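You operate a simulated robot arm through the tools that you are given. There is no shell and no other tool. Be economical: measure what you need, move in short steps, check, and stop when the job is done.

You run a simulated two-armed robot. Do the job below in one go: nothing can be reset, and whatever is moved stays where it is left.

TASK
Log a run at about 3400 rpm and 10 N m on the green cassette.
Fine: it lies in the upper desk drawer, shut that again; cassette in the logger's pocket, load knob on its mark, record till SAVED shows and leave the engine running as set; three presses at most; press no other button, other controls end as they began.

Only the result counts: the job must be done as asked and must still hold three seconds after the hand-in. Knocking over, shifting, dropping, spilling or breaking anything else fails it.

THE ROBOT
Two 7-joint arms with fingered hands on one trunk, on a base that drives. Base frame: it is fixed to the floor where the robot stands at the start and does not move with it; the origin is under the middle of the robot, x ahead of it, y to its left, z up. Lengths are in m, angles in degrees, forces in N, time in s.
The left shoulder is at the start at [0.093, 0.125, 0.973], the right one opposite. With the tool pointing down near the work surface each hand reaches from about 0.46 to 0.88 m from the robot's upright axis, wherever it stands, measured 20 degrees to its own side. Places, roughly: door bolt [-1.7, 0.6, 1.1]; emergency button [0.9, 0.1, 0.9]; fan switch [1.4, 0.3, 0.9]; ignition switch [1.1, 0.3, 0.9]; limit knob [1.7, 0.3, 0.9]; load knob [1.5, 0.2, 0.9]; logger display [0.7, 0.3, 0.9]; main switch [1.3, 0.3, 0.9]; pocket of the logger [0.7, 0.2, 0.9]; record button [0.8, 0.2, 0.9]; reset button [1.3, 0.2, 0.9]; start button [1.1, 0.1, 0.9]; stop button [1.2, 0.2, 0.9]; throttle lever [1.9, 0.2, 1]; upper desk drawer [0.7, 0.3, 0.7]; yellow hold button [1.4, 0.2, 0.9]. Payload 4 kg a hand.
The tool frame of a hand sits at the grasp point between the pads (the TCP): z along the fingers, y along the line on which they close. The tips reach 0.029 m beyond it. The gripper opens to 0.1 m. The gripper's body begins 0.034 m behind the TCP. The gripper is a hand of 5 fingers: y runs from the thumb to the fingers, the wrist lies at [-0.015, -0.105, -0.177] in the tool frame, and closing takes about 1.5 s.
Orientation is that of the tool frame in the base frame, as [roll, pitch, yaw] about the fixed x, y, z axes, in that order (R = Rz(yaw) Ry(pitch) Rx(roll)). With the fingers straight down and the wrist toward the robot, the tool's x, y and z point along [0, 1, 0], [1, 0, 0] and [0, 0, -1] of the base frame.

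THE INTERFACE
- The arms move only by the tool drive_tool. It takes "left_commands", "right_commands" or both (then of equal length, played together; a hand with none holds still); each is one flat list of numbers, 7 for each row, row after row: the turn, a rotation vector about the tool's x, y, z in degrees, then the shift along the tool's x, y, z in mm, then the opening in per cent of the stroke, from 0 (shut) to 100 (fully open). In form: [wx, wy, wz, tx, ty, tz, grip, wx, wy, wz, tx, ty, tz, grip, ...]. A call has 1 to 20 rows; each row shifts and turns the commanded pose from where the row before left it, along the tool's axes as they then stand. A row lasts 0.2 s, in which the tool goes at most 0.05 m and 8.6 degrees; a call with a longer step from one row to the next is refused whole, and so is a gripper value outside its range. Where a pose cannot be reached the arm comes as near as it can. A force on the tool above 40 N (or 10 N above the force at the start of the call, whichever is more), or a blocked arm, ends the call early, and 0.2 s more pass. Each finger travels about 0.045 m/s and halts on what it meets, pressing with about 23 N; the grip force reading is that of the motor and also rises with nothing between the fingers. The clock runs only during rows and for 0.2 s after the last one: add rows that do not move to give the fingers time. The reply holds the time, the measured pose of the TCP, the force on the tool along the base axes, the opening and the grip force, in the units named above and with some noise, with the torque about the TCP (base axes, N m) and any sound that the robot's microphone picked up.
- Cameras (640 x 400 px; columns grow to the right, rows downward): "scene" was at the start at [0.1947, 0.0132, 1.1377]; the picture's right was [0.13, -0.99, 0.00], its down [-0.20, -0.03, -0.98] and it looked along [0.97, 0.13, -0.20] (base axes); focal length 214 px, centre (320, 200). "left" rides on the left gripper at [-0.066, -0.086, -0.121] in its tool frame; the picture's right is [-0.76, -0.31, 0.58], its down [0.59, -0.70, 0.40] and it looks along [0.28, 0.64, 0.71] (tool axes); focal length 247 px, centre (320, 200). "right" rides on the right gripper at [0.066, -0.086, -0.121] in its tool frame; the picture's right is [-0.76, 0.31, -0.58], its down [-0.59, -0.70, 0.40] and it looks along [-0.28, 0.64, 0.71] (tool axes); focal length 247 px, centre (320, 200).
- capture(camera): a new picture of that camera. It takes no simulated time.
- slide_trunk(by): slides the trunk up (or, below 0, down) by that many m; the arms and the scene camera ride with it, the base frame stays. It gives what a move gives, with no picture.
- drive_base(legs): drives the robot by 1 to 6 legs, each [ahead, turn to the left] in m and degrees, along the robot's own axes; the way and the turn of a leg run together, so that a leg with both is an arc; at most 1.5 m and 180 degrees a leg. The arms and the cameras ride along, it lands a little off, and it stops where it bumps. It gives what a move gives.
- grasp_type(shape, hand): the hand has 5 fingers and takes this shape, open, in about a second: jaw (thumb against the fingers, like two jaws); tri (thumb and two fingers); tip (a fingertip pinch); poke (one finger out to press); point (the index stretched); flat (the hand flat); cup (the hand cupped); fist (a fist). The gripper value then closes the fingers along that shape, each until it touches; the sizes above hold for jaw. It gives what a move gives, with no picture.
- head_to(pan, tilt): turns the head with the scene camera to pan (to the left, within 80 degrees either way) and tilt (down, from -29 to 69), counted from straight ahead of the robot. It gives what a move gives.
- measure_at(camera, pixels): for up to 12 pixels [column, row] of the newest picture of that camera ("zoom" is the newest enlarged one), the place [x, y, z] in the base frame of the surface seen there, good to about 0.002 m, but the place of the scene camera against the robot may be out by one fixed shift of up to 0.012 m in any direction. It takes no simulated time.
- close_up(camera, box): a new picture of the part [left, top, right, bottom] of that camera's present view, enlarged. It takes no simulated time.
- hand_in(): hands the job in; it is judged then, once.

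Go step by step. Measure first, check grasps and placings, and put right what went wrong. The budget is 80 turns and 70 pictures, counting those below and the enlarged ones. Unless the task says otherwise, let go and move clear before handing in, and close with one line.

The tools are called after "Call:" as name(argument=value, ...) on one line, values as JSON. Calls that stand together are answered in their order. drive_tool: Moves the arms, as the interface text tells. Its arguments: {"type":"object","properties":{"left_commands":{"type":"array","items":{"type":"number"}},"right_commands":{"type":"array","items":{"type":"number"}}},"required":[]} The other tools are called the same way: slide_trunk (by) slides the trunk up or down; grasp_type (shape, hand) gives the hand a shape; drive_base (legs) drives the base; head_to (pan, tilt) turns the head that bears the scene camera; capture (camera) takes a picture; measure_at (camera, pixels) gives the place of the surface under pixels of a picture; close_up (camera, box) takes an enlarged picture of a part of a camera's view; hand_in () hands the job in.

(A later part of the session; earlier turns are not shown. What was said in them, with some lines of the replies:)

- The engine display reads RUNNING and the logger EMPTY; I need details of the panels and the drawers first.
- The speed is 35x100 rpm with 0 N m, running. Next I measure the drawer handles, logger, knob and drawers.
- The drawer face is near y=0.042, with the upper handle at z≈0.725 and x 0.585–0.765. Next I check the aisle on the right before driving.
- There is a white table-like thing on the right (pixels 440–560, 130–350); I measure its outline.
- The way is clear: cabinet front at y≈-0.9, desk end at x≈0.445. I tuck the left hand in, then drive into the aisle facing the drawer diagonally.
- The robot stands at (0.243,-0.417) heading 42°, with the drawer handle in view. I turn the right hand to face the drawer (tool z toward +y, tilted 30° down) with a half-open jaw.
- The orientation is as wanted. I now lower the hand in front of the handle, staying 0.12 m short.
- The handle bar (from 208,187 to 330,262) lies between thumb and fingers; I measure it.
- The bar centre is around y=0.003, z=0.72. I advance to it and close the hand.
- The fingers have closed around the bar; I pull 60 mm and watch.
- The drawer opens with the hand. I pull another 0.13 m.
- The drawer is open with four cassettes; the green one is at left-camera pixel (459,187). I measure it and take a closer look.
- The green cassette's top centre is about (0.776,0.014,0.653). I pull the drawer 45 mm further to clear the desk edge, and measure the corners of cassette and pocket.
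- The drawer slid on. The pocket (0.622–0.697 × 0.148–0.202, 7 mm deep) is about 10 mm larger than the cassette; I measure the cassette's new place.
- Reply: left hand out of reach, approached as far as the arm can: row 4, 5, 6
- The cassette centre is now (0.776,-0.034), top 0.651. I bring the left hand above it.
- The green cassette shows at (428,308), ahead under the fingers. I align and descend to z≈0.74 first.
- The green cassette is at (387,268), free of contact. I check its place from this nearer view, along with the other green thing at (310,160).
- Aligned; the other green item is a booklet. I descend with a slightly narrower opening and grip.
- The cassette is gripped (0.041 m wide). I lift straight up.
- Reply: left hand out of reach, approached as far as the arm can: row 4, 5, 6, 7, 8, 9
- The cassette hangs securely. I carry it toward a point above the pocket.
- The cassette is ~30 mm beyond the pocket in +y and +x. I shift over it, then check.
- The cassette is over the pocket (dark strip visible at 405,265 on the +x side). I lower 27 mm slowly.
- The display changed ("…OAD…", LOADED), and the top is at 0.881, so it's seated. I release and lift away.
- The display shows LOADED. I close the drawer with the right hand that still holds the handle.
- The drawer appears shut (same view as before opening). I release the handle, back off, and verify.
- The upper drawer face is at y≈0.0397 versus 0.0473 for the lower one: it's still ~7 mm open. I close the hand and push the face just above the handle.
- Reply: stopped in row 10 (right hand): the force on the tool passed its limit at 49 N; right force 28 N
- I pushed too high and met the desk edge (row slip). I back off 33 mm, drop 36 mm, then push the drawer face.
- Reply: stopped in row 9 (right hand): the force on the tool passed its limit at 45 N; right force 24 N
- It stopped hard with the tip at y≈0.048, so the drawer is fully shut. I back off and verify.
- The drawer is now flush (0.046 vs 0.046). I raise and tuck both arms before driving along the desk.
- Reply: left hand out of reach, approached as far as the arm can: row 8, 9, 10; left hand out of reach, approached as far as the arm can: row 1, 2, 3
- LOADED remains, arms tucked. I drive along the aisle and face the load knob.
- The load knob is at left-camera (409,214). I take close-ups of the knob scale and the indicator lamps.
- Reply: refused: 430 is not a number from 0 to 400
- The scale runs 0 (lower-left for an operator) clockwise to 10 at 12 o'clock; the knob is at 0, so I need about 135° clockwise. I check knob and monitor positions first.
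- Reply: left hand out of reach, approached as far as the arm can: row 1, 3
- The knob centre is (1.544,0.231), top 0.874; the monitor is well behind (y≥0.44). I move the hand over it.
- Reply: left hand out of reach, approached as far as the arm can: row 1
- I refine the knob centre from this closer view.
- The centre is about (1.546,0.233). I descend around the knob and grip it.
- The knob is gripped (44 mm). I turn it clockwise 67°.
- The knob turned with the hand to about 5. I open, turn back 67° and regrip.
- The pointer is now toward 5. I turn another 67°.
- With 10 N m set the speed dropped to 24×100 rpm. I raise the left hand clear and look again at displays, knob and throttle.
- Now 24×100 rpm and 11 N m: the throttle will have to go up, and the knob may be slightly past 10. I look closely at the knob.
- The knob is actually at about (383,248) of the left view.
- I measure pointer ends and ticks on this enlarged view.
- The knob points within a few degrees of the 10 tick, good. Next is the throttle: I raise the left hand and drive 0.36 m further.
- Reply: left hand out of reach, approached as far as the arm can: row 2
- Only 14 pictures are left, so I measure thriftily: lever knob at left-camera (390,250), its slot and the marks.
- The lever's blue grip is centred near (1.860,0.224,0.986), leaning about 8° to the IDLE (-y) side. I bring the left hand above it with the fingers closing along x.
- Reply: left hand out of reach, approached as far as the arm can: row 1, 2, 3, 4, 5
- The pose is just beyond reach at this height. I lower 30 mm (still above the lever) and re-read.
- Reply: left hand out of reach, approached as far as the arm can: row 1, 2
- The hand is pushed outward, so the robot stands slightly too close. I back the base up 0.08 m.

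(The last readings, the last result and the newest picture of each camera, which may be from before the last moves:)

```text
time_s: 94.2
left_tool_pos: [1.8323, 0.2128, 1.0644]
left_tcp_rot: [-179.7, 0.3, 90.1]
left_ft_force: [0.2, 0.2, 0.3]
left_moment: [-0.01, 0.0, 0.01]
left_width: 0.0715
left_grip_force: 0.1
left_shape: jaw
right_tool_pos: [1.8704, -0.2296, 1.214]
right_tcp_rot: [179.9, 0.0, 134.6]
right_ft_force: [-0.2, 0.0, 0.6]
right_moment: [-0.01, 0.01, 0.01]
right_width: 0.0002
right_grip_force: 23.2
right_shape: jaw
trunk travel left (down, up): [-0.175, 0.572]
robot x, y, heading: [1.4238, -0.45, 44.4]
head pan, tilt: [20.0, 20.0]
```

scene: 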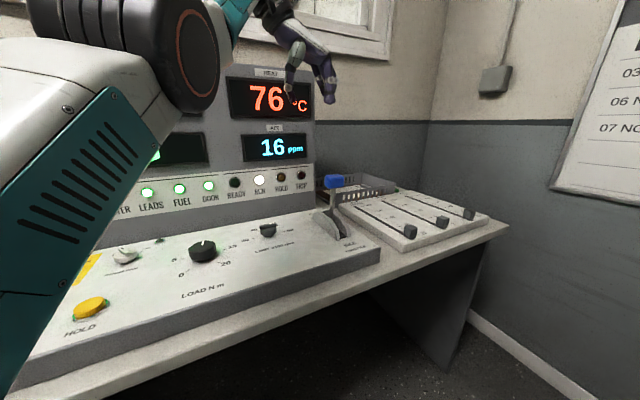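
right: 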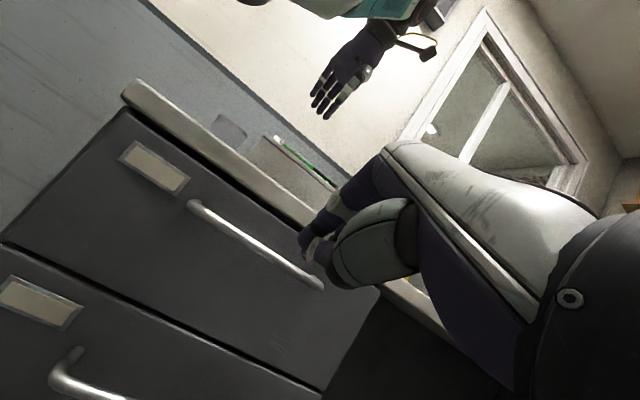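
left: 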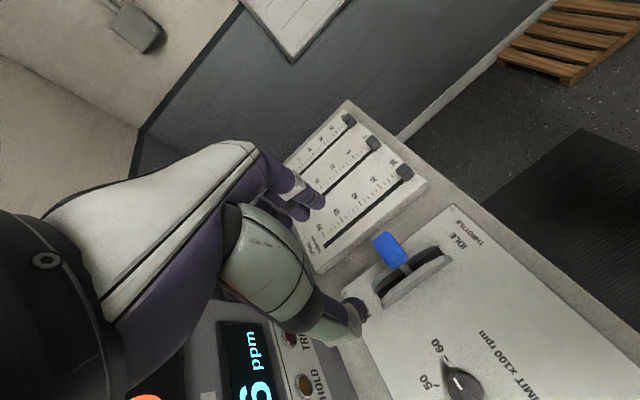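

Now at (1.832,0.213,1.064) with no reach warning. I shift onto the lever axis.

Call:
drive_tool(left_commands=[0, 0, 0, 5.5, 14, 0, 72, 0, 0, 0, 5.5, 14, 10, 72, 0, 0, 0, 0, 0, 0, 72])

Call:
capture(camera="left")

```text
time_s: 95.0
left_tool_pos: [1.8445, 0.2128, 1.0484]
left_tcp_rot: [-179.6, 0.3, 90.1]
left_ft_force: [0.8, -0.7, -0.2]
left_moment: [0.02, -0.01, -0.01]
left_width: 0.0717
left_grip_force: 0.0
left_shape: jaw
left hand out of reach, approached as far as the arm can: row 1, 2
right_tool_pos: [1.8696, -0.2289, 1.2156]
right_tcp_rot: [-180.0, 0.1, 134.5]
right_ft_force: [-0.4, 0.9, -0.1]
right_moment: [0.0, -0.04, -0.01]
right_width: 0.0
right_grip_force: 22.9
right_shape: jaw
trunk travel left (down, up): [-0.175, 0.572]
robot x, y, heading: [1.4245, -0.4509, 44.1]
head pan, tilt: [20.0, 20.0]
```

```text
13 pictures are left
```

left: 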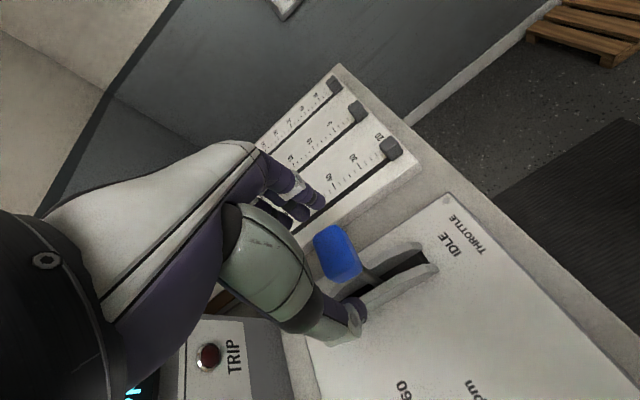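

The commanded pose still lags nearer than the real one. I command it forward to where the lever is.

Call:
drive_tool(left_commands=[0, 0, 0, 15, 10, 0, 72, 0, 0, 0, 15, 10, 0, 72, 0, 0, 0, 10, 5, 0, 72, 0, 0, 0, 0, 0, 0, 72])

```text
time_s: 96.0
left_tool_pos: [1.8413, 0.224, 1.0367]
left_tcp_rot: [-179.6, 0.1, 90.2]
left_ft_force: [1.3, -0.1, -0.3]
left_moment: [0.02, 0.01, 0.01]
left_width: 0.0717
left_grip_force: 0.0
left_shape: jaw
left hand out of reach, approached as far as the arm can: row 1, 2, 3
right_tool_pos: [1.8709, -0.2298, 1.214]
right_tcp_rot: [180.0, 0.0, 134.5]
right_ft_force: [0.5, -0.4, -0.3]
right_moment: [-0.03, 0.01, 0.02]
right_width: 0.0003
right_grip_force: 23.5
right_shape: jaw
trunk travel left (down, up): [-0.175, 0.572]
robot x, y, heading: [1.4243, -0.45, 44.4]
head pan, tilt: [20.0, 20.0]
```

This hand yaw is at the arm's limit here. I raise and turn the hand to the proven yaw 180 (closing along y), which pushes the lever squarely, then drive 0.06 m back in.

Call:
drive_tool(left_commands=[0, 0, 0, 0, 0, -30, 72, 0, 0, 0, 0, 0, -30, 72, 0, 0, -8.2, 0, 0, 0, 72, 0, 0, -8.2, 0, 0, 0, 72, 0, 0, -8.2, 0, 0, 0, 72, 0, 0, -8.2, 0, 0, 0, 72, 0, 0, -8.2, 0, 0, 0, 72, 0, 0, -8.2, 0, 0, 0, 72, 0, 0, -8.2, 0, 0, 0, 72, 0, 0, -8.2, 0, 0, 0, 72, 0, 0, -8.2, 0, 0, 0, 72, 0, 0, -8.2, 0, 0, 0, 72, 0, 0, -8, 0, 0, 0, 72])

Call:
drive_base(legs=[[0.06, 0]])

Call:
drive_tool(left_commands=[0, 0, 0, 0, 0, 0, 72])

```text
time_s: 98.8
left_tool_pos: [1.834, 0.2218, 1.093]
left_tcp_rot: [-179.8, -0.3, -179.8]
left_ft_force: [0.7, -0.7, 0.5]
left_moment: [0.03, -0.01, 0.0]
left_width: 0.0717
left_grip_force: 0.0
left_shape: jaw
left hand out of reach, approached as far as the arm can: row 1, 2, 3, 4, 5, 6, 7, 12, 13
right_tool_pos: [1.871, -0.2298, 1.2137]
right_tcp_rot: [180.0, -0.1, 134.5]
right_ft_force: [0.6, 0.1, 0.0]
right_moment: [0.03, 0.01, -0.03]
right_width: 0.0
right_grip_force: 22.9
right_shape: jaw
trunk travel left (down, up): [-0.175, 0.572]
robot x, y, heading: [1.4244, -0.4515, 44.7]
head pan, tilt: [20.0, 20.0]
```

```text
time_s: 99.8
left_tool_pos: [1.8767, 0.265, 1.0917]
left_tcp_rot: [-179.7, -0.4, -179.8]
left_ft_force: [-1.0, 0.4, -1.2]
left_moment: [-0.02, -0.02, 0.0]
left_width: 0.0721
left_grip_force: 0.1
left_shape: jaw
right_tool_pos: [1.9139, -0.1876, 1.2158]
right_tcp_rot: [180.0, 0.0, 134.4]
right_ft_force: [1.1, 0.2, 0.1]
right_moment: [0.01, -0.01, 0.0]
right_width: 0.0003
right_grip_force: 22.6
right_shape: jaw
trunk travel left (down, up): [-0.175, 0.572]
robot x, y, heading: [1.4695, -0.4085, 44.1]
head pan, tilt: [20.0, 20.0]
```

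```text
time_s: 100.2
left_tool_pos: [1.8769, 0.2643, 1.0916]
left_tcp_rot: [-179.8, -0.4, -179.8]
left_ft_force: [-0.6, 0.0, 0.5]
left_moment: [0.03, 0.0, 0.0]
left_width: 0.072
left_grip_force: 0.0
left_shape: jaw
right_tool_pos: [1.9141, -0.1879, 1.2147]
right_tcp_rot: [-180.0, -0.1, 134.6]
right_ft_force: [-0.3, 0.5, -0.5]
right_moment: [-0.01, 0.01, -0.02]
right_width: 0.0002
right_grip_force: 22.6
right_shape: jaw
trunk travel left (down, up): [-0.175, 0.572]
robot x, y, heading: [1.4663, -0.4034, 44.5]
head pan, tilt: [20.0, 20.0]
```

The hand is at (1.877,0.264,1.092), yaw 180. I move above the lever grip.

Call:
drive_tool(left_commands=[0, 0, 0, 9.5, -20, 10, 72, 0, 0, 0, 9.5, -20, 15, 72, 0, 0, 0, 0, 0, 0, 72])

```text
time_s: 101.0
left_tool_pos: [1.859, 0.2238, 1.0654]
left_tcp_rot: [-179.7, -0.4, -179.9]
left_ft_force: [0.3, 0.0, 0.1]
left_moment: [0.05, 0.0, 0.0]
left_width: 0.0719
left_grip_force: 0.0
left_shape: jaw
right_tool_pos: [1.9138, -0.1883, 1.2146]
right_tcp_rot: [-179.9, -0.1, 134.5]
right_ft_force: [0.3, -0.3, 0.6]
right_moment: [0.02, 0.02, 0.03]
right_width: 0.0001
right_grip_force: 23.1
right_shape: jaw
trunk travel left (down, up): [-0.175, 0.572]
robot x, y, heading: [1.4645, -0.4064, 44.3]
head pan, tilt: [20.0, 20.0]
```

On target. I descend around the grip, close, and point the head at the speed display.

Call:
drive_tool(left_commands=[0, 0, 0, 0, 0, 24, 72, 0, 0, 0, 0, 0, 24, 72, 0, 0, 0, 0, 0, 22, 72, 0, 0, 0, 0, 0, 0, 15, 0, 0, 0, 0, 0, 0, 15, 0, 0, 0, 0, 0, 0, 15, 0, 0, 0, 0, 0, 0, 15, 0, 0, 0, 0, 0, 0, 15, 0, 0, 0, 0, 0, 0, 15, 0, 0, 0, 0, 0, 0, 15])

Call:
head_to(pan=52, tilt=5)

Call:
capture(camera="scene")

```text
time_s: 103.2
left_tool_pos: [1.8579, 0.2244, 0.9977]
left_tcp_rot: [-179.7, -0.3, -179.9]
left_ft_force: [-3.0, 2.1, -1.4]
left_moment: [0.17, 0.11, 0.02]
left_width: 0.0235
left_grip_force: 22.9
left_shape: jaw
right_tool_pos: [1.914, -0.1882, 1.2148]
right_tcp_rot: [180.0, 0.1, 134.6]
right_ft_force: [-0.3, -1.2, -0.4]
right_moment: [-0.01, 0.0, 0.02]
right_width: 0.0001
right_grip_force: 23.1
right_shape: jaw
trunk travel left (down, up): [-0.175, 0.572]
robot x, y, heading: [1.4689, -0.4067, 44.3]
head pan, tilt: [20.0, 20.0]
```

```text
time_s: 104.2
left_tool_pos: [1.8579, 0.2246, 0.997]
left_tcp_rot: [-179.8, -0.4, -179.9]
left_ft_force: [-1.6, 0.6, 0.2]
left_moment: [0.12, 0.04, 0.02]
left_width: 0.0234
left_grip_force: 22.4
left_shape: jaw
right_tool_pos: [1.9133, -0.1884, 1.2146]
right_tcp_rot: [180.0, 0.0, 134.5]
right_ft_force: [-0.4, -0.9, -0.2]
right_moment: [0.0, 0.01, 0.0]
right_width: 0.0
right_grip_force: 23.7
right_shape: jaw
trunk travel left (down, up): [-0.175, 0.572]
robot x, y, heading: [1.4695, -0.4066, 44.6]
head pan, tilt: [52.0, 5.0]
```

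```text
12 pictures are left
```

scene: 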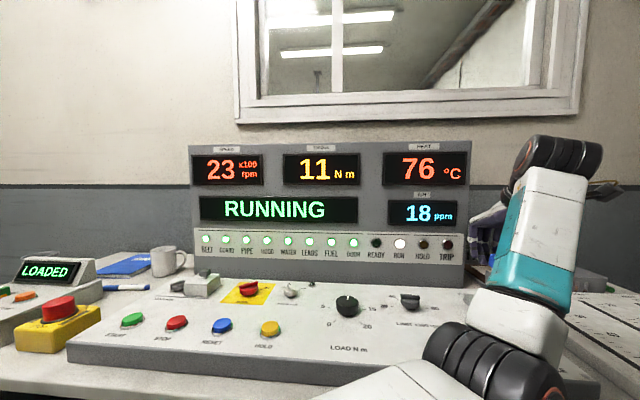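

A perfect view: 23×100 rpm, 11 N m, LOADED. The lever is gripped; I push it 18 mm toward FULL and wait for the speed to settle.

Call:
drive_tool(left_commands=[0, 0, 0, 0, 4.5, -0.4, 15, 0, 0, 0, 0, 4.5, -0.3, 15, 0, 0, 0, 0, 4.5, -0.2, 15, 0, 0, 0, 0, 4.5, -0.2, 15, 0, 0, 0, 0, 0, 0, 15, 0, 0, 0, 0, 0, 0, 15, 0, 0, 0, 0, 0, 0, 15, 0, 0, 0, 0, 0, 0, 15, 0, 0, 0, 0, 0, 0, 15, 0, 0, 0, 0, 0, 0, 15, 0, 0, 0, 0, 0, 0, 15, 0, 0, 0, 0, 0, 0, 15, 0, 0, 0, 0, 0, 0, 15, 0, 0, 0, 0, 0, 0, 15, 0, 0, 0, 0, 0, 0, 15, 0, 0, 0, 0, 0, 0, 15])

Call:
close_up(camera="scene", box=[180, 130, 500, 330])

```text
time_s: 107.6
left_tool_pos: [1.8569, 0.2421, 0.999]
left_tcp_rot: [-179.7, -0.3, -179.9]
left_ft_force: [-1.8, -1.6, -2.6]
left_moment: [-0.28, 0.07, 0.02]
left_width: 0.0242
left_grip_force: 22.9
left_shape: jaw
right_tool_pos: [1.9139, -0.1878, 1.2138]
right_tcp_rot: [180.0, 0.1, 134.5]
right_ft_force: [0.0, 1.1, -0.4]
right_moment: [-0.03, -0.01, -0.02]
right_width: 0.0002
right_grip_force: 22.6
right_shape: jaw
trunk travel left (down, up): [-0.175, 0.572]
robot x, y, heading: [1.4671, -0.4089, 44.5]
head pan, tilt: [52.0, 5.0]
```

```text
2.00 times, centred on (340, 230) of scene
```

zoom: 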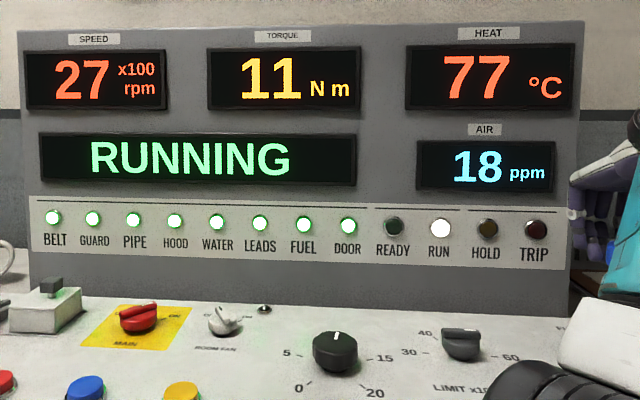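

27×100 now. I push 20 mm more and let it settle.

Call:
drive_tool(left_commands=[0, 0, 0, 0, 5, 0, 15, 0, 0, 0, 0, 5, 0.2, 15, 0, 0, 0, 0, 5, 0.4, 15, 0, 0, 0, 0, 5, 0.6, 15, 0, 0, 0, 0, 0, 0, 15, 0, 0, 0, 0, 0, 0, 15, 0, 0, 0, 0, 0, 0, 15, 0, 0, 0, 0, 0, 0, 15, 0, 0, 0, 0, 0, 0, 15, 0, 0, 0, 0, 0, 0, 15, 0, 0, 0, 0, 0, 0, 15, 0, 0, 0, 0, 0, 0, 15, 0, 0, 0, 0, 0, 0, 15, 0, 0, 0, 0, 0, 0, 15, 0, 0, 0, 0, 0, 0, 15, 0, 0, 0, 0, 0, 0, 15, 0, 0, 0, 0, 0, 0, 15, 0, 0, 0, 0, 0, 0, 15])

Call:
close_up(camera="scene", box=[180, 130, 500, 330])

```text
time_s: 111.4
left_tool_pos: [1.8581, 0.261, 0.9974]
left_tcp_rot: [-179.9, -0.2, -179.9]
left_ft_force: [-5.5, -4.9, 1.9]
left_moment: [-0.85, 0.1, 0.12]
left_width: 0.0266
left_grip_force: 23.2
left_shape: jaw
right_tool_pos: [1.9138, -0.1875, 1.2153]
right_tcp_rot: [-180.0, -0.1, 134.5]
right_ft_force: [0.0, -0.2, 0.3]
right_moment: [-0.03, 0.0, -0.02]
right_width: 0.0001
right_grip_force: 22.6
right_shape: jaw
trunk travel left (down, up): [-0.175, 0.572]
robot x, y, heading: [1.4692, -0.4086, 44.5]
head pan, tilt: [52.0, 5.0]
```

```text
2.00 times, centred on (340, 230) of scene
```

zoom: 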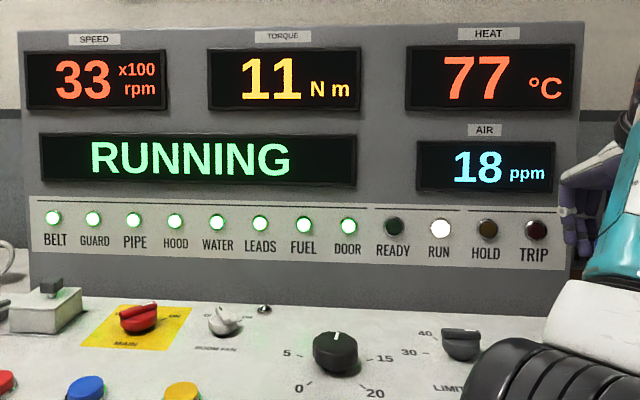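

33×100. I push 4 mm further, then relax the grip (still straddling) and let it settle.

Call:
drive_tool(left_commands=[0, 0, 0, 0, 2, 0.3, 15, 0, 0, 0, 0, 2, 0.3, 15, 0, 0, 0, 0, 0, 0, 15, 0, 0, 0, 0, 0, 0, 45, 0, 0, 0, 0, 0, 0, 45, 0, 0, 0, 0, 0, 0, 45, 0, 0, 0, 0, 0, 0, 45, 0, 0, 0, 0, 0, 0, 45, 0, 0, 0, 0, 0, 0, 45, 0, 0, 0, 0, 0, 0, 45, 0, 0, 0, 0, 0, 0, 45, 0, 0, 0, 0, 0, 0, 45, 0, 0, 0, 0, 0, 0, 45, 0, 0, 0, 0, 0, 0, 45, 0, 0, 0, 0, 0, 0, 45, 0, 0, 0, 0, 0, 0, 45, 0, 0, 0, 0, 0, 0, 45])

Call:
close_up(camera="scene", box=[180, 130, 500, 330])

```text
time_s: 115.0
left_tool_pos: [1.8593, 0.2659, 0.9961]
left_tcp_rot: [-179.7, -0.3, -179.9]
left_ft_force: [0.6, -0.2, 0.2]
left_moment: [-0.03, -0.03, 0.02]
left_width: 0.0448
left_grip_force: 0.1
left_shape: jaw
right_tool_pos: [1.9143, -0.1885, 1.2152]
right_tcp_rot: [180.0, 0.1, 134.5]
right_ft_force: [0.6, 0.3, 0.7]
right_moment: [-0.02, 0.0, 0.01]
right_width: 0.0001
right_grip_force: 23.1
right_shape: jaw
trunk travel left (down, up): [-0.175, 0.572]
robot x, y, heading: [1.4683, -0.4136, 44.2]
head pan, tilt: [52.0, 5.0]
```

```text
2.00 times, centred on (340, 230) of scene
```

zoom: 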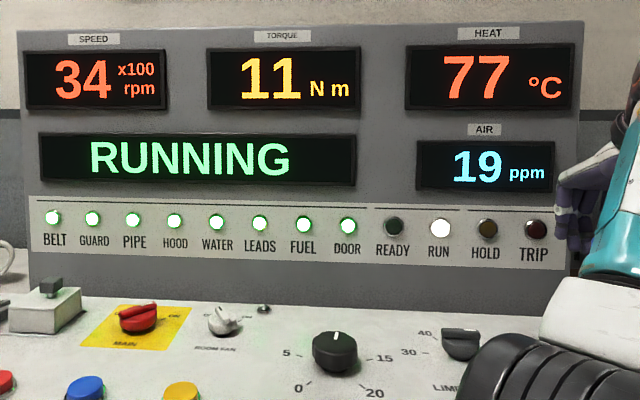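

34×100 rpm holds; torque shows 11, so I'll trim the knob slightly down (≈6°). I lift off the lever and drive back to the earlier knob position.

Call:
drive_tool(left_commands=[0, 0, 0, 0, 0, -20, 45, 0, 0, 0, 0, 0, -25, 45, 0, 0, 0, 0, 0, -25, 60, 0, 0, 0, 0, 0, -25, 72])

Call:
drive_base(legs=[[0, -44], [-0.345, 0], [0, 44]])

Call:
drive_tool(left_commands=[0, 0, 0, 0, 0, 0, 72])

```text
time_s: 116.0
left_tool_pos: [1.8595, 0.2668, 1.0909]
left_tcp_rot: [-179.7, -0.3, -179.9]
left_ft_force: [-0.2, 0.0, -0.6]
left_moment: [-0.03, 0.01, 0.02]
left_width: 0.0716
left_grip_force: 0.0
left_shape: jaw
right_tool_pos: [1.9135, -0.1877, 1.215]
right_tcp_rot: [-179.9, 0.1, 134.5]
right_ft_force: [-0.1, -0.5, -0.4]
right_moment: [0.01, -0.03, 0.02]
right_width: 0.0001
right_grip_force: 22.7
right_shape: jaw
trunk travel left (down, up): [-0.175, 0.572]
robot x, y, heading: [1.4666, -0.4098, 44.2]
head pan, tilt: [52.0, 5.0]
```

```text
time_s: 122.4
left_tool_pos: [1.4987, 0.2681, 1.0892]
left_tcp_rot: [-179.7, -0.4, -178.7]
left_ft_force: [-0.3, 0.9, 0.4]
left_moment: [-0.01, -0.01, -0.02]
left_width: 0.0717
left_grip_force: 0.1
left_shape: jaw
right_tool_pos: [1.5628, -0.185, 1.2146]
right_tcp_rot: [180.0, 0.0, 135.7]
right_ft_force: [0.6, -0.2, -0.1]
right_moment: [-0.02, 0.02, -0.01]
right_width: 0.0
right_grip_force: 22.9
right_shape: jaw
trunk travel left (down, up): [-0.175, 0.572]
robot x, y, heading: [1.1229, -0.412, 45.7]
head pan, tilt: [52.0, 5.0]
```

```text
time_s: 122.8
left_tool_pos: [1.5003, 0.2686, 1.0891]
left_tcp_rot: [-179.7, -0.3, -178.6]
left_ft_force: [-0.4, 0.0, -0.4]
left_moment: [-0.01, -0.02, 0.01]
left_width: 0.0717
left_grip_force: 0.0
left_shape: jaw
right_tool_pos: [1.5624, -0.1851, 1.2145]
right_tcp_rot: [179.9, 0.0, 135.8]
right_ft_force: [0.8, 0.4, -0.1]
right_moment: [-0.01, -0.02, -0.01]
right_width: 0.0
right_grip_force: 22.7
right_shape: jaw
trunk travel left (down, up): [-0.175, 0.572]
robot x, y, heading: [1.122, -0.414, 45.7]
head pan, tilt: [52.0, 5.0]
```

I align above the knob again (centre ≈ 1.546, 0.233).

Call:
drive_tool(left_commands=[0, 0, 7, 0, 0, 0, 72, 0, 0, 7, 0, 0, 0, 72, 0, 0, 7, 0, 0, 0, 72, 0, 0, 0, -18.4, -6, 29.7, 72, 0, 0, 0, -18.4, -6, 29.7, 72, 0, 0, 0, -18.4, -6, 29.7, 72, 0, 0, 0, 0, 0, 0, 72])

Call:
capture(camera="left")

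Call:
measure_at(camera="left", pixels=[[395, 268], [372, 266], [395, 252], [390, 285], [415, 270]])

```text
time_s: 124.4
left_tool_pos: [1.5466, 0.2325, 1.0]
left_tcp_rot: [-179.7, -0.1, 160.3]
left_ft_force: [-0.1, 1.0, 0.3]
left_moment: [0.01, -0.01, -0.01]
left_width: 0.0718
left_grip_force: 0.1
left_shape: jaw
right_tool_pos: [1.5628, -0.1845, 1.2138]
right_tcp_rot: [180.0, 0.0, 135.9]
right_ft_force: [-0.8, -0.5, 0.2]
right_moment: [0.01, 0.0, 0.01]
right_width: 0.0
right_grip_force: 23.4
right_shape: jaw
trunk travel left (down, up): [-0.175, 0.572]
robot x, y, heading: [1.1243, -0.411, 45.6]
head pan, tilt: [52.0, 5.0]
```

```text
8 pictures are left
```

left: 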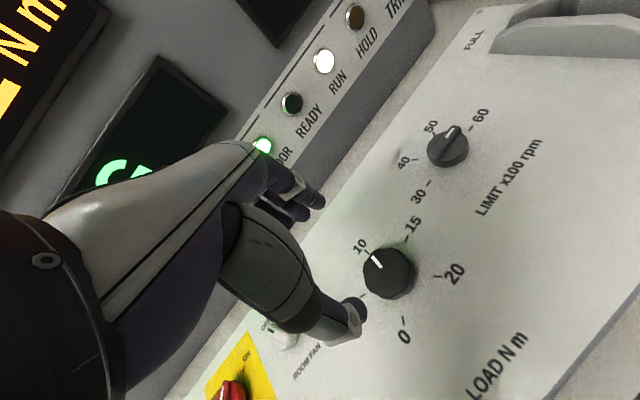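

```text
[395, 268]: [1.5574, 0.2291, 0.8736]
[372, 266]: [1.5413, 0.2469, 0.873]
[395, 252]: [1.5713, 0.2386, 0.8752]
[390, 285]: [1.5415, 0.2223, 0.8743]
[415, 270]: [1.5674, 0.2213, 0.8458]
```

The knob pointer looks very near the 10 tick. I measure pointer and ticks before deciding on the trim.

Call:
measure_at(camera="left", pixels=[[373, 257], [381, 269], [367, 251], [404, 236], [438, 275], [403, 321], [363, 295], [388, 248], [364, 270], [412, 262], [385, 296]])

```text
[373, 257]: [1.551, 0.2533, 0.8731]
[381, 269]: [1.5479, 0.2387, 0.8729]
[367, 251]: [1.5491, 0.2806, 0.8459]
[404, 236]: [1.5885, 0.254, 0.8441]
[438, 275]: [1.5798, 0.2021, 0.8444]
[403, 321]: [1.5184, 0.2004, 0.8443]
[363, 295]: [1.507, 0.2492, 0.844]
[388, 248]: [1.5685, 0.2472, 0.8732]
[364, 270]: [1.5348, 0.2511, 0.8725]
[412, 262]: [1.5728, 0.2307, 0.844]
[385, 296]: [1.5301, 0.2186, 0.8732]
```

Estimates put the pointer about 5–7° past 10, matching the 11 N m reading. I grip and turn back 7°, then release and rise.

Call:
drive_tool(left_commands=[0, 0, 0, 0, 0, 24, 72, 0, 0, 0, 0, 0, 24, 72, 0, 0, 0, 0, 0, 24, 72, 0, 0, 0, 0, 0, 24, 72, 0, 0, 0, 0, 0, 23, 72, 0, 0, 0, 0, 0, 0, 20, 0, 0, 0, 0, 0, 0, 20, 0, 0, 0, 0, 0, 0, 20, 0, 0, 0, 0, 0, 0, 20, 0, 0, 0, 0, 0, 0, 20, 0, 0, 0, 0, 0, 0, 20, 0, 0, -3.5, 0, 0, 0, 20, 0, 0, -3.5, 0, 0, 0, 20, 0, 0, 0, 0, 0, 0, 20, 0, 0, 0, 0, 0, 0, 20])

Call:
drive_tool(left_commands=[0, 0, 0, 0, 0, 0, 72, 0, 0, 0, 0, 0, 0, 72, 0, 0, 0, 0, 0, 0, 72, 0, 0, 0, 0, 0, 0, 72, 0, 0, 0, 0, 0, -30, 72, 0, 0, 0, 0, 0, -40, 72, 0, 0, 0, 0, 0, -40, 72, 0, 0, 4, 0, -10, -40, 72, 0, 0, 4, 0, -20, -20, 72, 0, 0, 4, 0, -30, 0, 72, 0, 0, 0, 0, 0, 0, 72])

Call:
capture(camera="scene")

```text
time_s: 127.6
left_tool_pos: [1.5446, 0.2302, 0.8834]
left_tcp_rot: [-179.7, -0.2, 167.4]
left_ft_force: [0.9, -3.1, 1.1]
left_moment: [-0.04, -0.05, -0.06]
left_width: 0.0445
left_grip_force: 22.9
left_shape: jaw
right_tool_pos: [1.5641, -0.1854, 1.2147]
right_tcp_rot: [179.9, 0.0, 135.7]
right_ft_force: [0.4, 0.4, -0.1]
right_moment: [0.0, -0.02, 0.0]
right_width: 0.0
right_grip_force: 23.3
right_shape: jaw
trunk travel left (down, up): [-0.175, 0.572]
robot x, y, heading: [1.1215, -0.4143, 45.8]
head pan, tilt: [52.0, 5.0]
```

```text
time_s: 130.0
left_tool_pos: [1.5277, 0.174, 1.0529]
left_tcp_rot: [-179.5, -0.1, 155.2]
left_ft_force: [0.3, 0.4, 0.4]
left_moment: [0.03, -0.01, -0.01]
left_width: 0.0719
left_grip_force: 0.1
left_shape: jaw
right_tool_pos: [1.562, -0.1841, 1.2143]
right_tcp_rot: [180.0, 0.0, 135.8]
right_ft_force: [-0.7, 0.2, 0.6]
right_moment: [0.01, 0.0, -0.01]
right_width: 0.0
right_grip_force: 23.0
right_shape: jaw
trunk travel left (down, up): [-0.175, 0.572]
robot x, y, heading: [1.1221, -0.4137, 45.6]
head pan, tilt: [52.0, 5.0]
```

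```text
7 pictures are left
```

scene: 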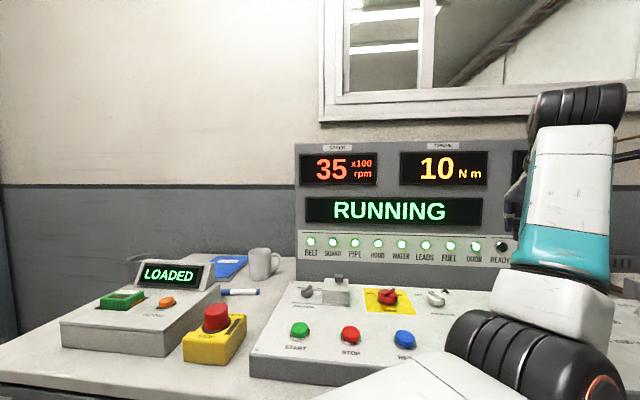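

Now 10 N m exactly, but speed rose to 35×100. I go back to the throttle for a small reduction (≈2.5 mm).

Call:
drive_tool(left_commands=[0, 0, -8, 0, 0, -20, 72, 0, 0, -8, 0, 0, -18, 72, 0, 0, -8, 0, 0, 0, 72])

Call:
drive_base(legs=[[0, -45], [0.345, 0], [0, 44]])

Call:
drive_tool(left_commands=[0, 0, 0, 0, 0, 0, 72])

```text
time_s: 130.8
left_tool_pos: [1.5277, 0.1748, 1.0914]
left_tcp_rot: [-179.8, -0.2, 179.5]
left_ft_force: [-0.8, -0.3, -0.2]
left_moment: [0.04, 0.01, 0.0]
left_width: 0.0717
left_grip_force: 0.0
left_shape: jaw
right_tool_pos: [1.5629, -0.1861, 1.2139]
right_tcp_rot: [180.0, -0.1, 135.7]
right_ft_force: [-0.6, -0.2, 0.1]
right_moment: [-0.01, 0.03, 0.0]
right_width: 0.0
right_grip_force: 22.8
right_shape: jaw
trunk travel left (down, up): [-0.175, 0.572]
robot x, y, heading: [1.1209, -0.4138, 45.7]
head pan, tilt: [52.0, 5.0]
```

```text
time_s: 137.2
left_tool_pos: [1.8855, 0.1731, 1.0917]
left_tcp_rot: [-179.7, -0.3, 178.7]
left_ft_force: [0.0, 0.7, 0.7]
left_moment: [0.02, 0.02, -0.03]
left_width: 0.0716
left_grip_force: 0.0
left_shape: jaw
right_tool_pos: [1.9174, -0.1872, 1.215]
right_tcp_rot: [-179.9, 0.0, 135.1]
right_ft_force: [-0.3, 0.5, -0.4]
right_moment: [0.0, -0.01, 0.0]
right_width: 0.0
right_grip_force: 23.2
right_shape: jaw
trunk travel left (down, up): [-0.175, 0.572]
robot x, y, heading: [1.4748, -0.4104, 45.2]
head pan, tilt: [52.0, 5.0]
```

```text
time_s: 137.7
left_tool_pos: [1.8868, 0.1746, 1.091]
left_tcp_rot: [-179.7, -0.3, 178.7]
left_ft_force: [-0.1, 0.3, 1.0]
left_moment: [-0.01, 0.0, 0.0]
left_width: 0.0718
left_grip_force: 0.1
left_shape: jaw
right_tool_pos: [1.9167, -0.1872, 1.2153]
right_tcp_rot: [179.9, 0.0, 135.2]
right_ft_force: [0.4, 0.0, 0.0]
right_moment: [0.01, 0.0, 0.01]
right_width: 0.0002
right_grip_force: 23.2
right_shape: jaw
trunk travel left (down, up): [-0.175, 0.572]
robot x, y, heading: [1.4728, -0.4101, 45.1]
head pan, tilt: [52.0, 5.0]
```

I place the hand over the lever at y≈0.2635.

Call:
drive_tool(left_commands=[0, 0, -1.3, 0, 0, 0, 72, 0, 0, 0, 9.3, 29.7, 10, 72, 0, 0, 0, 9.3, 29.7, 10, 72, 0, 0, 0, 9.3, 29.7, 10, 72, 0, 0, 0, 0, 0, 0, 72, 0, 0, 0, 0, 0, 0, 72])

Call:
capture(camera="left")

Call:
measure_at(camera="left", pixels=[[385, 285], [385, 270], [395, 290], [375, 290], [400, 275], [410, 300]])

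```text
time_s: 139.1
left_tool_pos: [1.8591, 0.2629, 1.0607]
left_tcp_rot: [-179.8, -0.3, 179.9]
left_ft_force: [0.5, 0.0, -0.6]
left_moment: [0.0, 0.0, 0.01]
left_width: 0.0715
left_grip_force: 0.2
left_shape: jaw
right_tool_pos: [1.9168, -0.1872, 1.2136]
right_tcp_rot: [-180.0, 0.1, 134.9]
right_ft_force: [0.9, -0.3, -0.3]
right_moment: [0.01, 0.0, 0.03]
right_width: 0.0001
right_grip_force: 22.8
right_shape: jaw
trunk travel left (down, up): [-0.175, 0.572]
robot x, y, heading: [1.4728, -0.4096, 44.9]
head pan, tilt: [52.0, 5.0]
```

```text
6 pictures are left
```

left: 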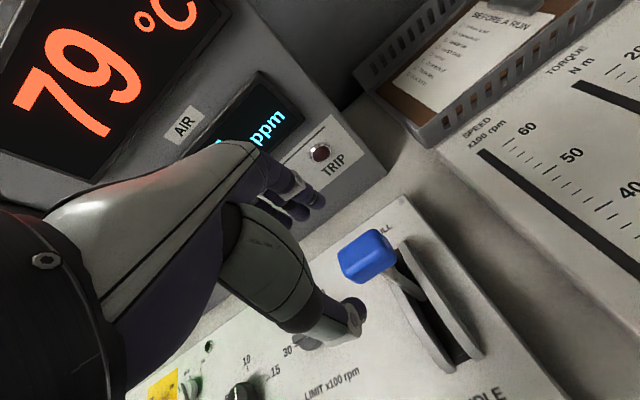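

```text
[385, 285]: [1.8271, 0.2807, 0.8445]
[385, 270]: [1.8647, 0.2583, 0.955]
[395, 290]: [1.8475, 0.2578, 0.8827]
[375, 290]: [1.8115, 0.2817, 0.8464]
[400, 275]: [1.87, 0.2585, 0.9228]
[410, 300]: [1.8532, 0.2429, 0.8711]
```

I measure the blue grip's y extent.

Call:
measure_at(camera="left", pixels=[[340, 252], [378, 232], [397, 258], [352, 280], [366, 256], [358, 268], [375, 245], [390, 272]])

```text
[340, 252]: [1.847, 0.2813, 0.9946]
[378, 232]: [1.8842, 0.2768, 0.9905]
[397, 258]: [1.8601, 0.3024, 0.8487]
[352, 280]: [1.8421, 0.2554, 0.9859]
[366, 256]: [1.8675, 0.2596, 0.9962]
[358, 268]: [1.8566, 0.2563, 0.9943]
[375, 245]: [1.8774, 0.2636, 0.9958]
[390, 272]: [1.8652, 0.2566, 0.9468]
```

The grip's centre is y≈0.267. I descend with TCP at y≈0.264 so closing nudges it back ~2–3 mm, then release and let it settle.

Call:
drive_tool(left_commands=[0, 0, 0, 0, 1, 24, 72, 0, 0, 0, 0, 0, 24, 72, 0, 0, 0, 0, 0, 17, 72, 0, 0, 0, 0, 0, 0, 15, 0, 0, 0, 0, 0, 0, 15, 0, 0, 0, 0, 0, 0, 15, 0, 0, 0, 0, 0, 0, 15, 0, 0, 0, 0, 0, 0, 15, 0, 0, 0, 0, 0, 0, 15, 0, 0, 0, 0, 0, 0, 15, 0, 0, 0, 0, 0, 0, 15])

Call:
drive_tool(left_commands=[0, 0, 0, 0, 0, 0, 50, 0, 0, 0, 0, 0, 0, 50, 0, 0, 0, 0, 0, 0, 50, 0, 0, 0, 0, 0, 0, 50, 0, 0, 0, 0, 0, 0, 50, 0, 0, 0, 0, 0, 0, 50, 0, 0, 0, 0, 0, 0, 50, 0, 0, 0, 0, 0, 0, 50, 0, 0, 0, 0, 0, 0, 50, 0, 0, 0, 0, 0, 0, 50, 0, 0, 0, 0, 0, 0, 50, 0, 0, 0, 0, 0, 0, 50, 0, 0, 0, 0, 0, 0, 50])

Call:
close_up(camera="scene", box=[180, 130, 500, 330])

```text
time_s: 141.4
left_tool_pos: [1.8587, 0.2617, 0.9952]
left_tcp_rot: [-179.7, -0.3, 179.9]
left_ft_force: [-0.4, -0.1, 2.1]
left_moment: [-0.07, 0.01, 0.02]
left_width: 0.0244
left_grip_force: 23.1
left_shape: jaw
right_tool_pos: [1.9182, -0.1871, 1.2146]
right_tcp_rot: [-179.9, 0.0, 135.0]
right_ft_force: [0.4, -0.1, -0.2]
right_moment: [-0.03, 0.0, -0.03]
right_width: 0.0
right_grip_force: 23.0
right_shape: jaw
trunk travel left (down, up): [-0.175, 0.572]
robot x, y, heading: [1.4724, -0.4133, 45.1]
head pan, tilt: [52.0, 5.0]
```

```text
time_s: 144.2
left_tool_pos: [1.8586, 0.2634, 0.995]
left_tcp_rot: [-179.8, -0.2, 179.9]
left_ft_force: [-0.2, 0.8, 0.8]
left_moment: [-0.01, -0.02, 0.01]
left_width: 0.0498
left_grip_force: 0.0
left_shape: jaw
right_tool_pos: [1.9165, -0.1864, 1.2141]
right_tcp_rot: [-180.0, 0.0, 134.9]
right_ft_force: [-0.1, -0.5, 0.1]
right_moment: [-0.02, 0.04, -0.01]
right_width: 0.0001
right_grip_force: 23.2
right_shape: jaw
trunk travel left (down, up): [-0.175, 0.572]
robot x, y, heading: [1.4716, -0.4168, 45.1]
head pan, tilt: [52.0, 5.0]
```

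```text
2.00 times, centred on (340, 230) of scene
```

zoom: 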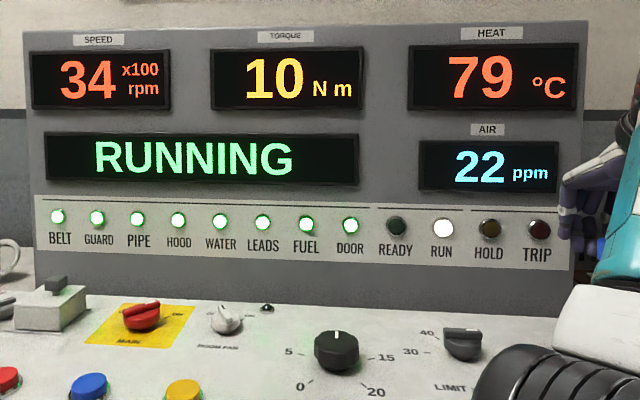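

34×100 rpm and 10 N m, as asked. I lift off the lever and drive back to the logger.

Call:
drive_tool(left_commands=[0, 0, 0, 0, 0, -20, 50, 0, 0, 0, 0, 0, -25, 50, 0, 0, 0, 0, 0, -25, 50, 0, 0, 0, 0, 0, -25, 50])

Call:
drive_base(legs=[[0, -45], [-1.1, 0], [0, 45]])

Call:
drive_tool(left_commands=[0, 0, 0, 0, 0, 0, 0, 0, 0, 0, 0, 0, 0, 0, 0, 0, 0, 0, 0, 0, 0, 0, 0, 0, 0, 0, 0, 0, 0, 0, 0, 0, 0, 0, 0])

```text
time_s: 145.2
left_tool_pos: [1.8574, 0.2622, 1.0917]
left_tcp_rot: [-179.7, -0.3, 179.9]
left_ft_force: [-0.3, -0.4, 0.6]
left_moment: [0.01, 0.01, 0.0]
left_width: 0.0496
left_grip_force: 0.1
left_shape: jaw
right_tool_pos: [1.9167, -0.1879, 1.2142]
right_tcp_rot: [179.9, 0.0, 135.0]
right_ft_force: [-0.2, 0.1, -0.1]
right_moment: [-0.01, 0.01, -0.02]
right_width: 0.0002
right_grip_force: 22.6
right_shape: jaw
trunk travel left (down, up): [-0.175, 0.572]
robot x, y, heading: [1.4727, -0.4144, 45.1]
head pan, tilt: [52.0, 5.0]
```

```text
time_s: 155.1
left_tool_pos: [0.7655, 0.2656, 1.0909]
left_tcp_rot: [-179.8, -0.3, -179.9]
left_ft_force: [-0.7, -0.6, 0.3]
left_moment: [0.03, 0.0, 0.02]
left_width: 0.0496
left_grip_force: 0.2
left_shape: jaw
right_tool_pos: [0.8241, -0.1841, 1.2151]
right_tcp_rot: [-179.9, 0.0, 135.3]
right_ft_force: [0.1, 0.1, 0.1]
right_moment: [-0.03, 0.01, -0.04]
right_width: 0.0002
right_grip_force: 23.1
right_shape: jaw
trunk travel left (down, up): [-0.175, 0.572]
robot x, y, heading: [0.3791, -0.4103, 45.3]
head pan, tilt: [52.0, 5.0]
```

```text
time_s: 156.3
left_tool_pos: [0.7639, 0.2659, 1.0915]
left_tcp_rot: [-179.8, -0.2, -180.0]
left_ft_force: [0.4, 0.1, 0.3]
left_moment: [0.03, -0.03, 0.01]
left_width: 0.0
left_grip_force: 22.8
left_shape: jaw
right_tool_pos: [0.8244, -0.1841, 1.2142]
right_tcp_rot: [179.9, 0.0, 135.2]
right_ft_force: [-0.2, 0.1, 0.2]
right_moment: [0.01, 0.01, 0.02]
right_width: 0.0001
right_grip_force: 23.0
right_shape: jaw
trunk travel left (down, up): [-0.175, 0.572]
robot x, y, heading: [0.3793, -0.4077, 45.5]
head pan, tilt: [52.0, 5.0]
```

I move the closed fingers over the record button (0.768,0.179) to z≈0.93.

Call:
drive_tool(left_commands=[0, 0, 0, -1.3, -29, 10, 0, 0, 0, 0, -1.3, -29, 20, 0, 0, 0, 0, -1.3, -29, 30, 0, 0, 0, 0, 0, 0, 40, 0, 0, 0, 0, 0, 0, 40, 0, 0, 0, 0, 0, 0, 19, 0, 0, 0, 0, 0, 0, 0, 0])

Call:
capture(camera="left")

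```text
time_s: 157.9
left_tool_pos: [0.7676, 0.1785, 0.933]
left_tcp_rot: [-179.7, -0.3, -179.9]
left_ft_force: [-0.3, 0.7, 0.2]
left_moment: [0.02, 0.03, 0.01]
left_width: 0.0
left_grip_force: 23.3
left_shape: jaw
right_tool_pos: [0.8263, -0.1839, 1.2149]
right_tcp_rot: [180.0, 0.0, 135.2]
right_ft_force: [0.2, 0.5, 0.0]
right_moment: [0.0, -0.01, 0.0]
right_width: 0.0
right_grip_force: 23.2
right_shape: jaw
trunk travel left (down, up): [-0.175, 0.572]
robot x, y, heading: [0.3812, -0.4114, 45.4]
head pan, tilt: [52.0, 5.0]
```

```text
4 pictures are left
```

left: 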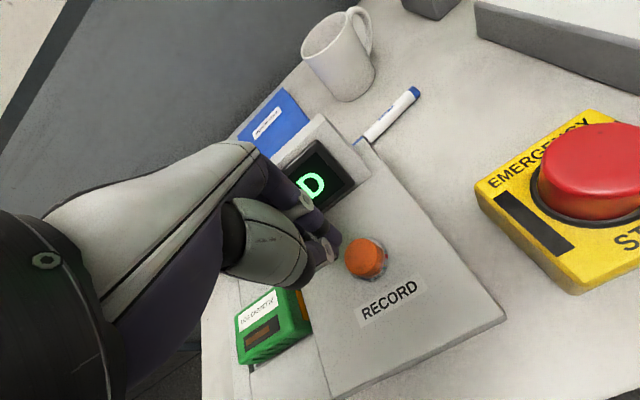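

The fingertip's line projects to about (354,262) at button height; the button top is at about (365,257). I measure it.

Call:
measure_at(camera="left", pixels=[[365, 252], [347, 252], [383, 255], [365, 240], [362, 266]])

```text
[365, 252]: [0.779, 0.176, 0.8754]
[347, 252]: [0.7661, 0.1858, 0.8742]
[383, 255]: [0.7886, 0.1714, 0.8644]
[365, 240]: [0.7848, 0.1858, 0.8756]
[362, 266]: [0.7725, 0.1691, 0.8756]
```

The button centre is about (0.777,0.177,0.8755). I shift 9 mm and press once: down to about 6 mm past contact, then up.

Call:
drive_tool(left_commands=[0, 0, 0, -9.3, -1.5, 0, 0, 0, 0, 0, 0, 0, 12, 0, 0, 0, 0, 0, 0, 10, 0, 0, 0, 0, 0, 0, 5, 0, 0, 0, 0, 0, 0, 3, 0, 0, 0, 0, 0, 0, 2, 0, 0, 0, 0, 0, 0, 2, 0, 0, 0, 0, 0, 0, 1, 0])

```text
time_s: 159.7
left_tool_pos: [0.7768, 0.1745, 0.8994]
left_tcp_rot: [180.0, -0.1, -179.7]
left_ft_force: [-1.0, 2.8, 14.4]
left_moment: [0.1, 0.1, 0.02]
left_width: 0.0002
left_grip_force: 22.7
left_shape: jaw
right_tool_pos: [0.8248, -0.1834, 1.2152]
right_tcp_rot: [179.9, 0.0, 135.3]
right_ft_force: [0.4, 0.5, -0.7]
right_moment: [-0.03, 0.04, 0.01]
right_width: 0.0001
right_grip_force: 22.9
right_shape: jaw
trunk travel left (down, up): [-0.175, 0.572]
robot x, y, heading: [0.3822, -0.4135, 45.5]
head pan, tilt: [52.0, 5.0]
heard: click
```

A click was heard at 14 N. I release upward, wait, and look at the display.

Call:
drive_tool(left_commands=[0, 0, 0, 0, 0, -10, 0, 0, 0, 0, 0, 0, -30, 0, 0, 0, 0, 0, -20, -30, 0, 0, 0, 0, 0, -30, -30, 0, 0, 0, 0, 0, -30, 0, 0, 0, 0, 0, 0, 0, 0, 0, 0, 0, 0, 0, 0, 0, 0, 0])

Call:
capture(camera="left")

```text
refused: commands must hold 7 numbers for each row
```

```text
3 pictures are left
```

left: 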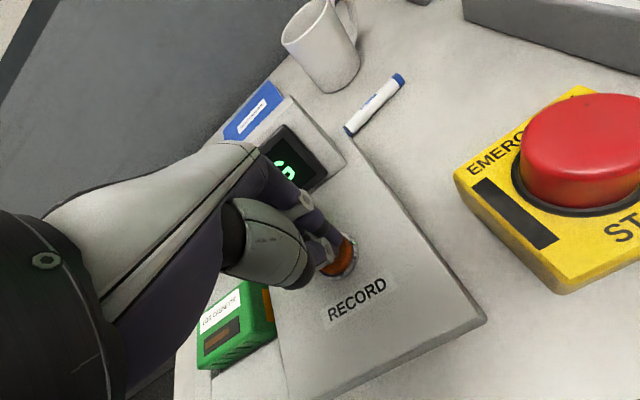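

The display ends in "G" (RECORDING) while pressed. Holding is safe in either mode, so I hold and listen.

Call:
drive_tool(left_commands=[0, 0, 0, 0, 0, 0, 0, 0, 0, 0, 0, 0, 0, 0, 0, 0, 0, 0, 0, 0, 0, 0, 0, 0, 0, 0, 0, 0, 0, 0, 0, 0, 0, 0, 0, 0, 0, 0, 0, 0, 0, 0, 0, 0, 0, 0, 0, 0, 0, 0, 0, 0, 0, 0, 0, 0, 0, 0, 0, 0, 0, 0, 0, 0, 0, 0, 0, 0, 0, 0, 0, 0, 0, 0, 0, 0, 0, 0, 0, 0, 0, 0, 0, 0, 0, 0, 0, 0, 0, 0, 0, 0, 0, 0, 0, 0, 0, 0, 0, 0, 0, 0, 0, 0, 0, 0, 0, 0, 0, 0, 0, 0, 0, 0, 0, 0, 0, 0, 0, 0, 0, 0, 0, 0, 0, 0, 0, 0, 0, 0, 0, 0, 0, 0, 0, 0, 0, 0, 0, 0])

Call:
drive_tool(left_commands=[0, 0, 0, 0, 0, 0, 0, 0, 0, 0, 0, 0, 0, 0, 0, 0, 0, 0, 0, 0, 0, 0, 0, 0, 0, 0, 0, 0, 0, 0, 0, 0, 0, 0, 0, 0, 0, 0, 0, 0, 0, 0, 0, 0, 0, 0, 0, 0, 0, 0, 0, 0, 0, 0, 0, 0, 0, 0, 0, 0, 0, 0, 0, 0, 0, 0, 0, 0, 0, 0, 0, 0, 0, 0, 0, 0, 0, 0, 0, 0, 0, 0, 0, 0, 0, 0, 0, 0, 0, 0, 0, 0, 0, 0, 0, 0, 0, 0, 0, 0, 0, 0, 0, 0, 0, 0, 0, 0, 0, 0, 0, 0, 0, 0, 0, 0, 0, 0, 0, 0, 0, 0, 0, 0, 0, 0, 0, 0, 0, 0, 0, 0, 0, 0, 0, 0, 0, 0, 0, 0])

```text
time_s: 163.9
left_tool_pos: [0.7781, 0.1757, 0.8979]
left_tcp_rot: [-179.9, -0.1, -179.9]
left_ft_force: [0.3, 6.6, 21.6]
left_moment: [0.21, 0.09, -0.02]
left_width: 0.0002
left_grip_force: 22.5
left_shape: jaw
right_tool_pos: [0.8251, -0.1848, 1.2155]
right_tcp_rot: [179.9, 0.0, 135.3]
right_ft_force: [0.3, 0.4, -0.4]
right_moment: [0.01, 0.02, -0.04]
right_width: 0.0
right_grip_force: 22.7
right_shape: jaw
trunk travel left (down, up): [-0.175, 0.572]
robot x, y, heading: [0.3813, -0.4094, 45.1]
head pan, tilt: [52.0, 5.0]
```

```text
time_s: 168.1
left_tool_pos: [0.7773, 0.1754, 0.8985]
left_tcp_rot: [-179.9, -0.1, -180.0]
left_ft_force: [0.0, 6.1, 21.3]
left_moment: [0.17, 0.1, -0.03]
left_width: 0.0002
left_grip_force: 23.5
left_shape: jaw
right_tool_pos: [0.8259, -0.1849, 1.2146]
right_tcp_rot: [180.0, 0.0, 135.3]
right_ft_force: [0.1, 0.0, -0.8]
right_moment: [-0.01, 0.01, 0.02]
right_width: 0.0004
right_grip_force: 22.5
right_shape: jaw
trunk travel left (down, up): [-0.175, 0.572]
robot x, y, heading: [0.3802, -0.4122, 45.2]
head pan, tilt: [52.0, 5.0]
```

I hold 4 s more and then look.

Call:
drive_tool(left_commands=[0, 0, 0, 0, 0, 0, 0, 0, 0, 0, 0, 0, 0, 0, 0, 0, 0, 0, 0, 0, 0, 0, 0, 0, 0, 0, 0, 0, 0, 0, 0, 0, 0, 0, 0, 0, 0, 0, 0, 0, 0, 0, 0, 0, 0, 0, 0, 0, 0, 0, 0, 0, 0, 0, 0, 0, 0, 0, 0, 0, 0, 0, 0, 0, 0, 0, 0, 0, 0, 0, 0, 0, 0, 0, 0, 0, 0, 0, 0, 0, 0, 0, 0, 0, 0, 0, 0, 0, 0, 0, 0, 0, 0, 0, 0, 0, 0, 0, 0, 0, 0, 0, 0, 0, 0, 0, 0, 0, 0, 0, 0, 0, 0, 0, 0, 0, 0, 0, 0, 0, 0, 0, 0, 0, 0, 0, 0, 0, 0, 0, 0, 0, 0, 0, 0, 0, 0, 0, 0, 0])

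Call:
close_up(camera="left", box=[220, 80, 380, 300])

```text
time_s: 172.3
left_tool_pos: [0.7783, 0.1755, 0.8999]
left_tcp_rot: [-179.9, 0.0, -179.9]
left_ft_force: [0.0, 5.5, 20.6]
left_moment: [0.21, 0.07, -0.04]
left_width: 0.0001
left_grip_force: 23.3
left_shape: jaw
right_tool_pos: [0.8237, -0.1853, 1.2163]
right_tcp_rot: [179.8, 0.1, 135.3]
right_ft_force: [-0.4, 0.2, 0.7]
right_moment: [-0.01, 0.01, 0.01]
right_width: 0.0
right_grip_force: 22.6
right_shape: jaw
trunk travel left (down, up): [-0.175, 0.572]
robot x, y, heading: [0.3867, -0.4106, 45.1]
head pan, tilt: [52.0, 5.0]
```

```text
1.82 times, centred on (300, 190) of left
```

zoom: 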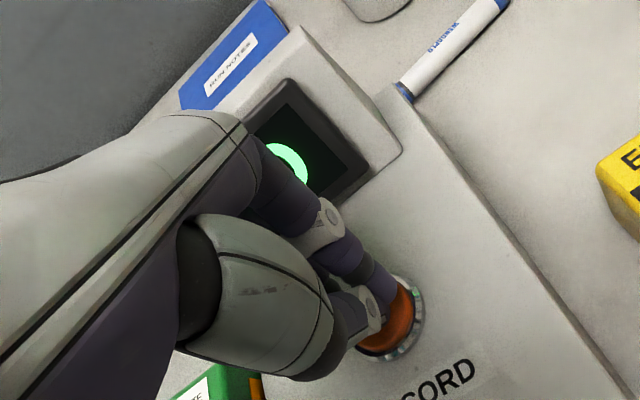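

The display's last letter is now D right after the edge — the shorter word SAVED. I release, rise and tuck the arm, then verify all from the scene camera.

Call:
drive_tool(left_commands=[0, 0, 0, 0, 0, -10, 0, 0, 0, 0, 0, 0, -30, 0, 0, 0, 0, 0, 0, -30, 0, 0, 0, 7.5, 0, 0, -35, 0, 0, 0, 7.5, 0, 0, -35, 0, 0, 0, 7.5, 0, 0, -35, 0, 0, 0, 7.5, 0, 0, -35, 0, 0, 0, 7.5, 0, 0, -35, 0, 0, 0, 7.5, 0, 0, -35, 0, 0, 0, 0, 0, -38, -10, 0, 0, 0, 0, 0, -38, -10, 0, 0, 0, 0, 0, -38, -10, 0, 0, 0, 0, 0, -38, 0, 0, 0, 0, 0, 0, -38, 0, 0, 0, 0, 0, 0, -38, 0, 0])

Call:
head_to(pan=12, tilt=25)

Call:
capture(camera="scene")

```text
time_s: 175.5
left_tool_pos: [0.6591, 0.1207, 1.2868]
left_tcp_rot: [-179.7, -0.1, 135.1]
left_ft_force: [0.2, -0.8, -0.5]
left_moment: [0.04, 0.02, 0.02]
left_width: 0.0
left_grip_force: 22.7
left_shape: jaw
left hand out of reach, approached as far as the arm can: row 11, 12, 13, 14, 15
right_tool_pos: [0.8249, -0.1842, 1.2158]
right_tcp_rot: [179.9, 0.0, 135.3]
right_ft_force: [-0.3, 0.2, -0.4]
right_moment: [0.03, -0.04, 0.03]
right_width: 0.0001
right_grip_force: 23.3
right_shape: jaw
trunk travel left (down, up): [-0.175, 0.572]
robot x, y, heading: [0.3815, -0.4102, 45.7]
head pan, tilt: [52.0, 5.0]
```

```text
time_s: 176.6
left_tool_pos: [0.6596, 0.1216, 1.2859]
left_tcp_rot: [-179.5, -0.1, 135.2]
left_ft_force: [0.4, 0.8, -0.6]
left_moment: [-0.02, 0.04, -0.01]
left_width: 0.0002
left_grip_force: 22.8
left_shape: jaw
right_tool_pos: [0.8257, -0.1843, 1.2147]
right_tcp_rot: [-180.0, -0.1, 135.3]
right_ft_force: [-0.6, -0.8, 0.1]
right_moment: [0.05, 0.03, 0.03]
right_width: 0.0
right_grip_force: 22.7
right_shape: jaw
trunk travel left (down, up): [-0.175, 0.572]
robot x, y, heading: [0.3809, -0.4133, 45.5]
head pan, tilt: [12.0, 25.0]
```

```text
1 pictures are left
```

scene: 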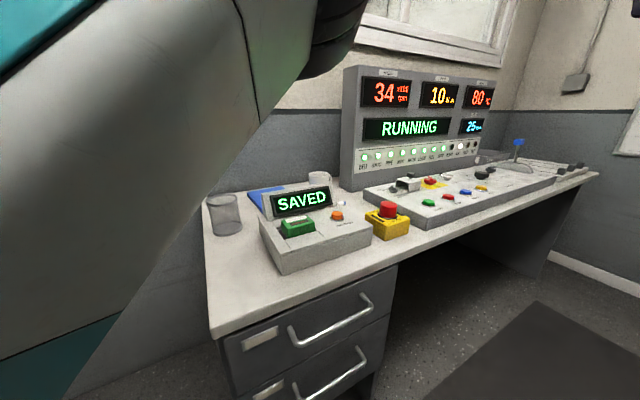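

The display at (302,200) shows SAVED, the engine is RUNNING at 34×100 rpm and 10 N m, the drawer is shut, and both hands are clear. I hand it in.

Call:
hand_in()

```text
The job is handed in.
```

The run was logged on the green cassette: before hand-in the logger showed SAVED, with the engine still running at about 3400 rpm and 10 N m. It took one press of the record button. The load knob is on its 10 mark and the upper drawer is shut. I had to move the throttle lever toward FULL and left it there, because setting the load had dropped the speed to about 2300 rpm.
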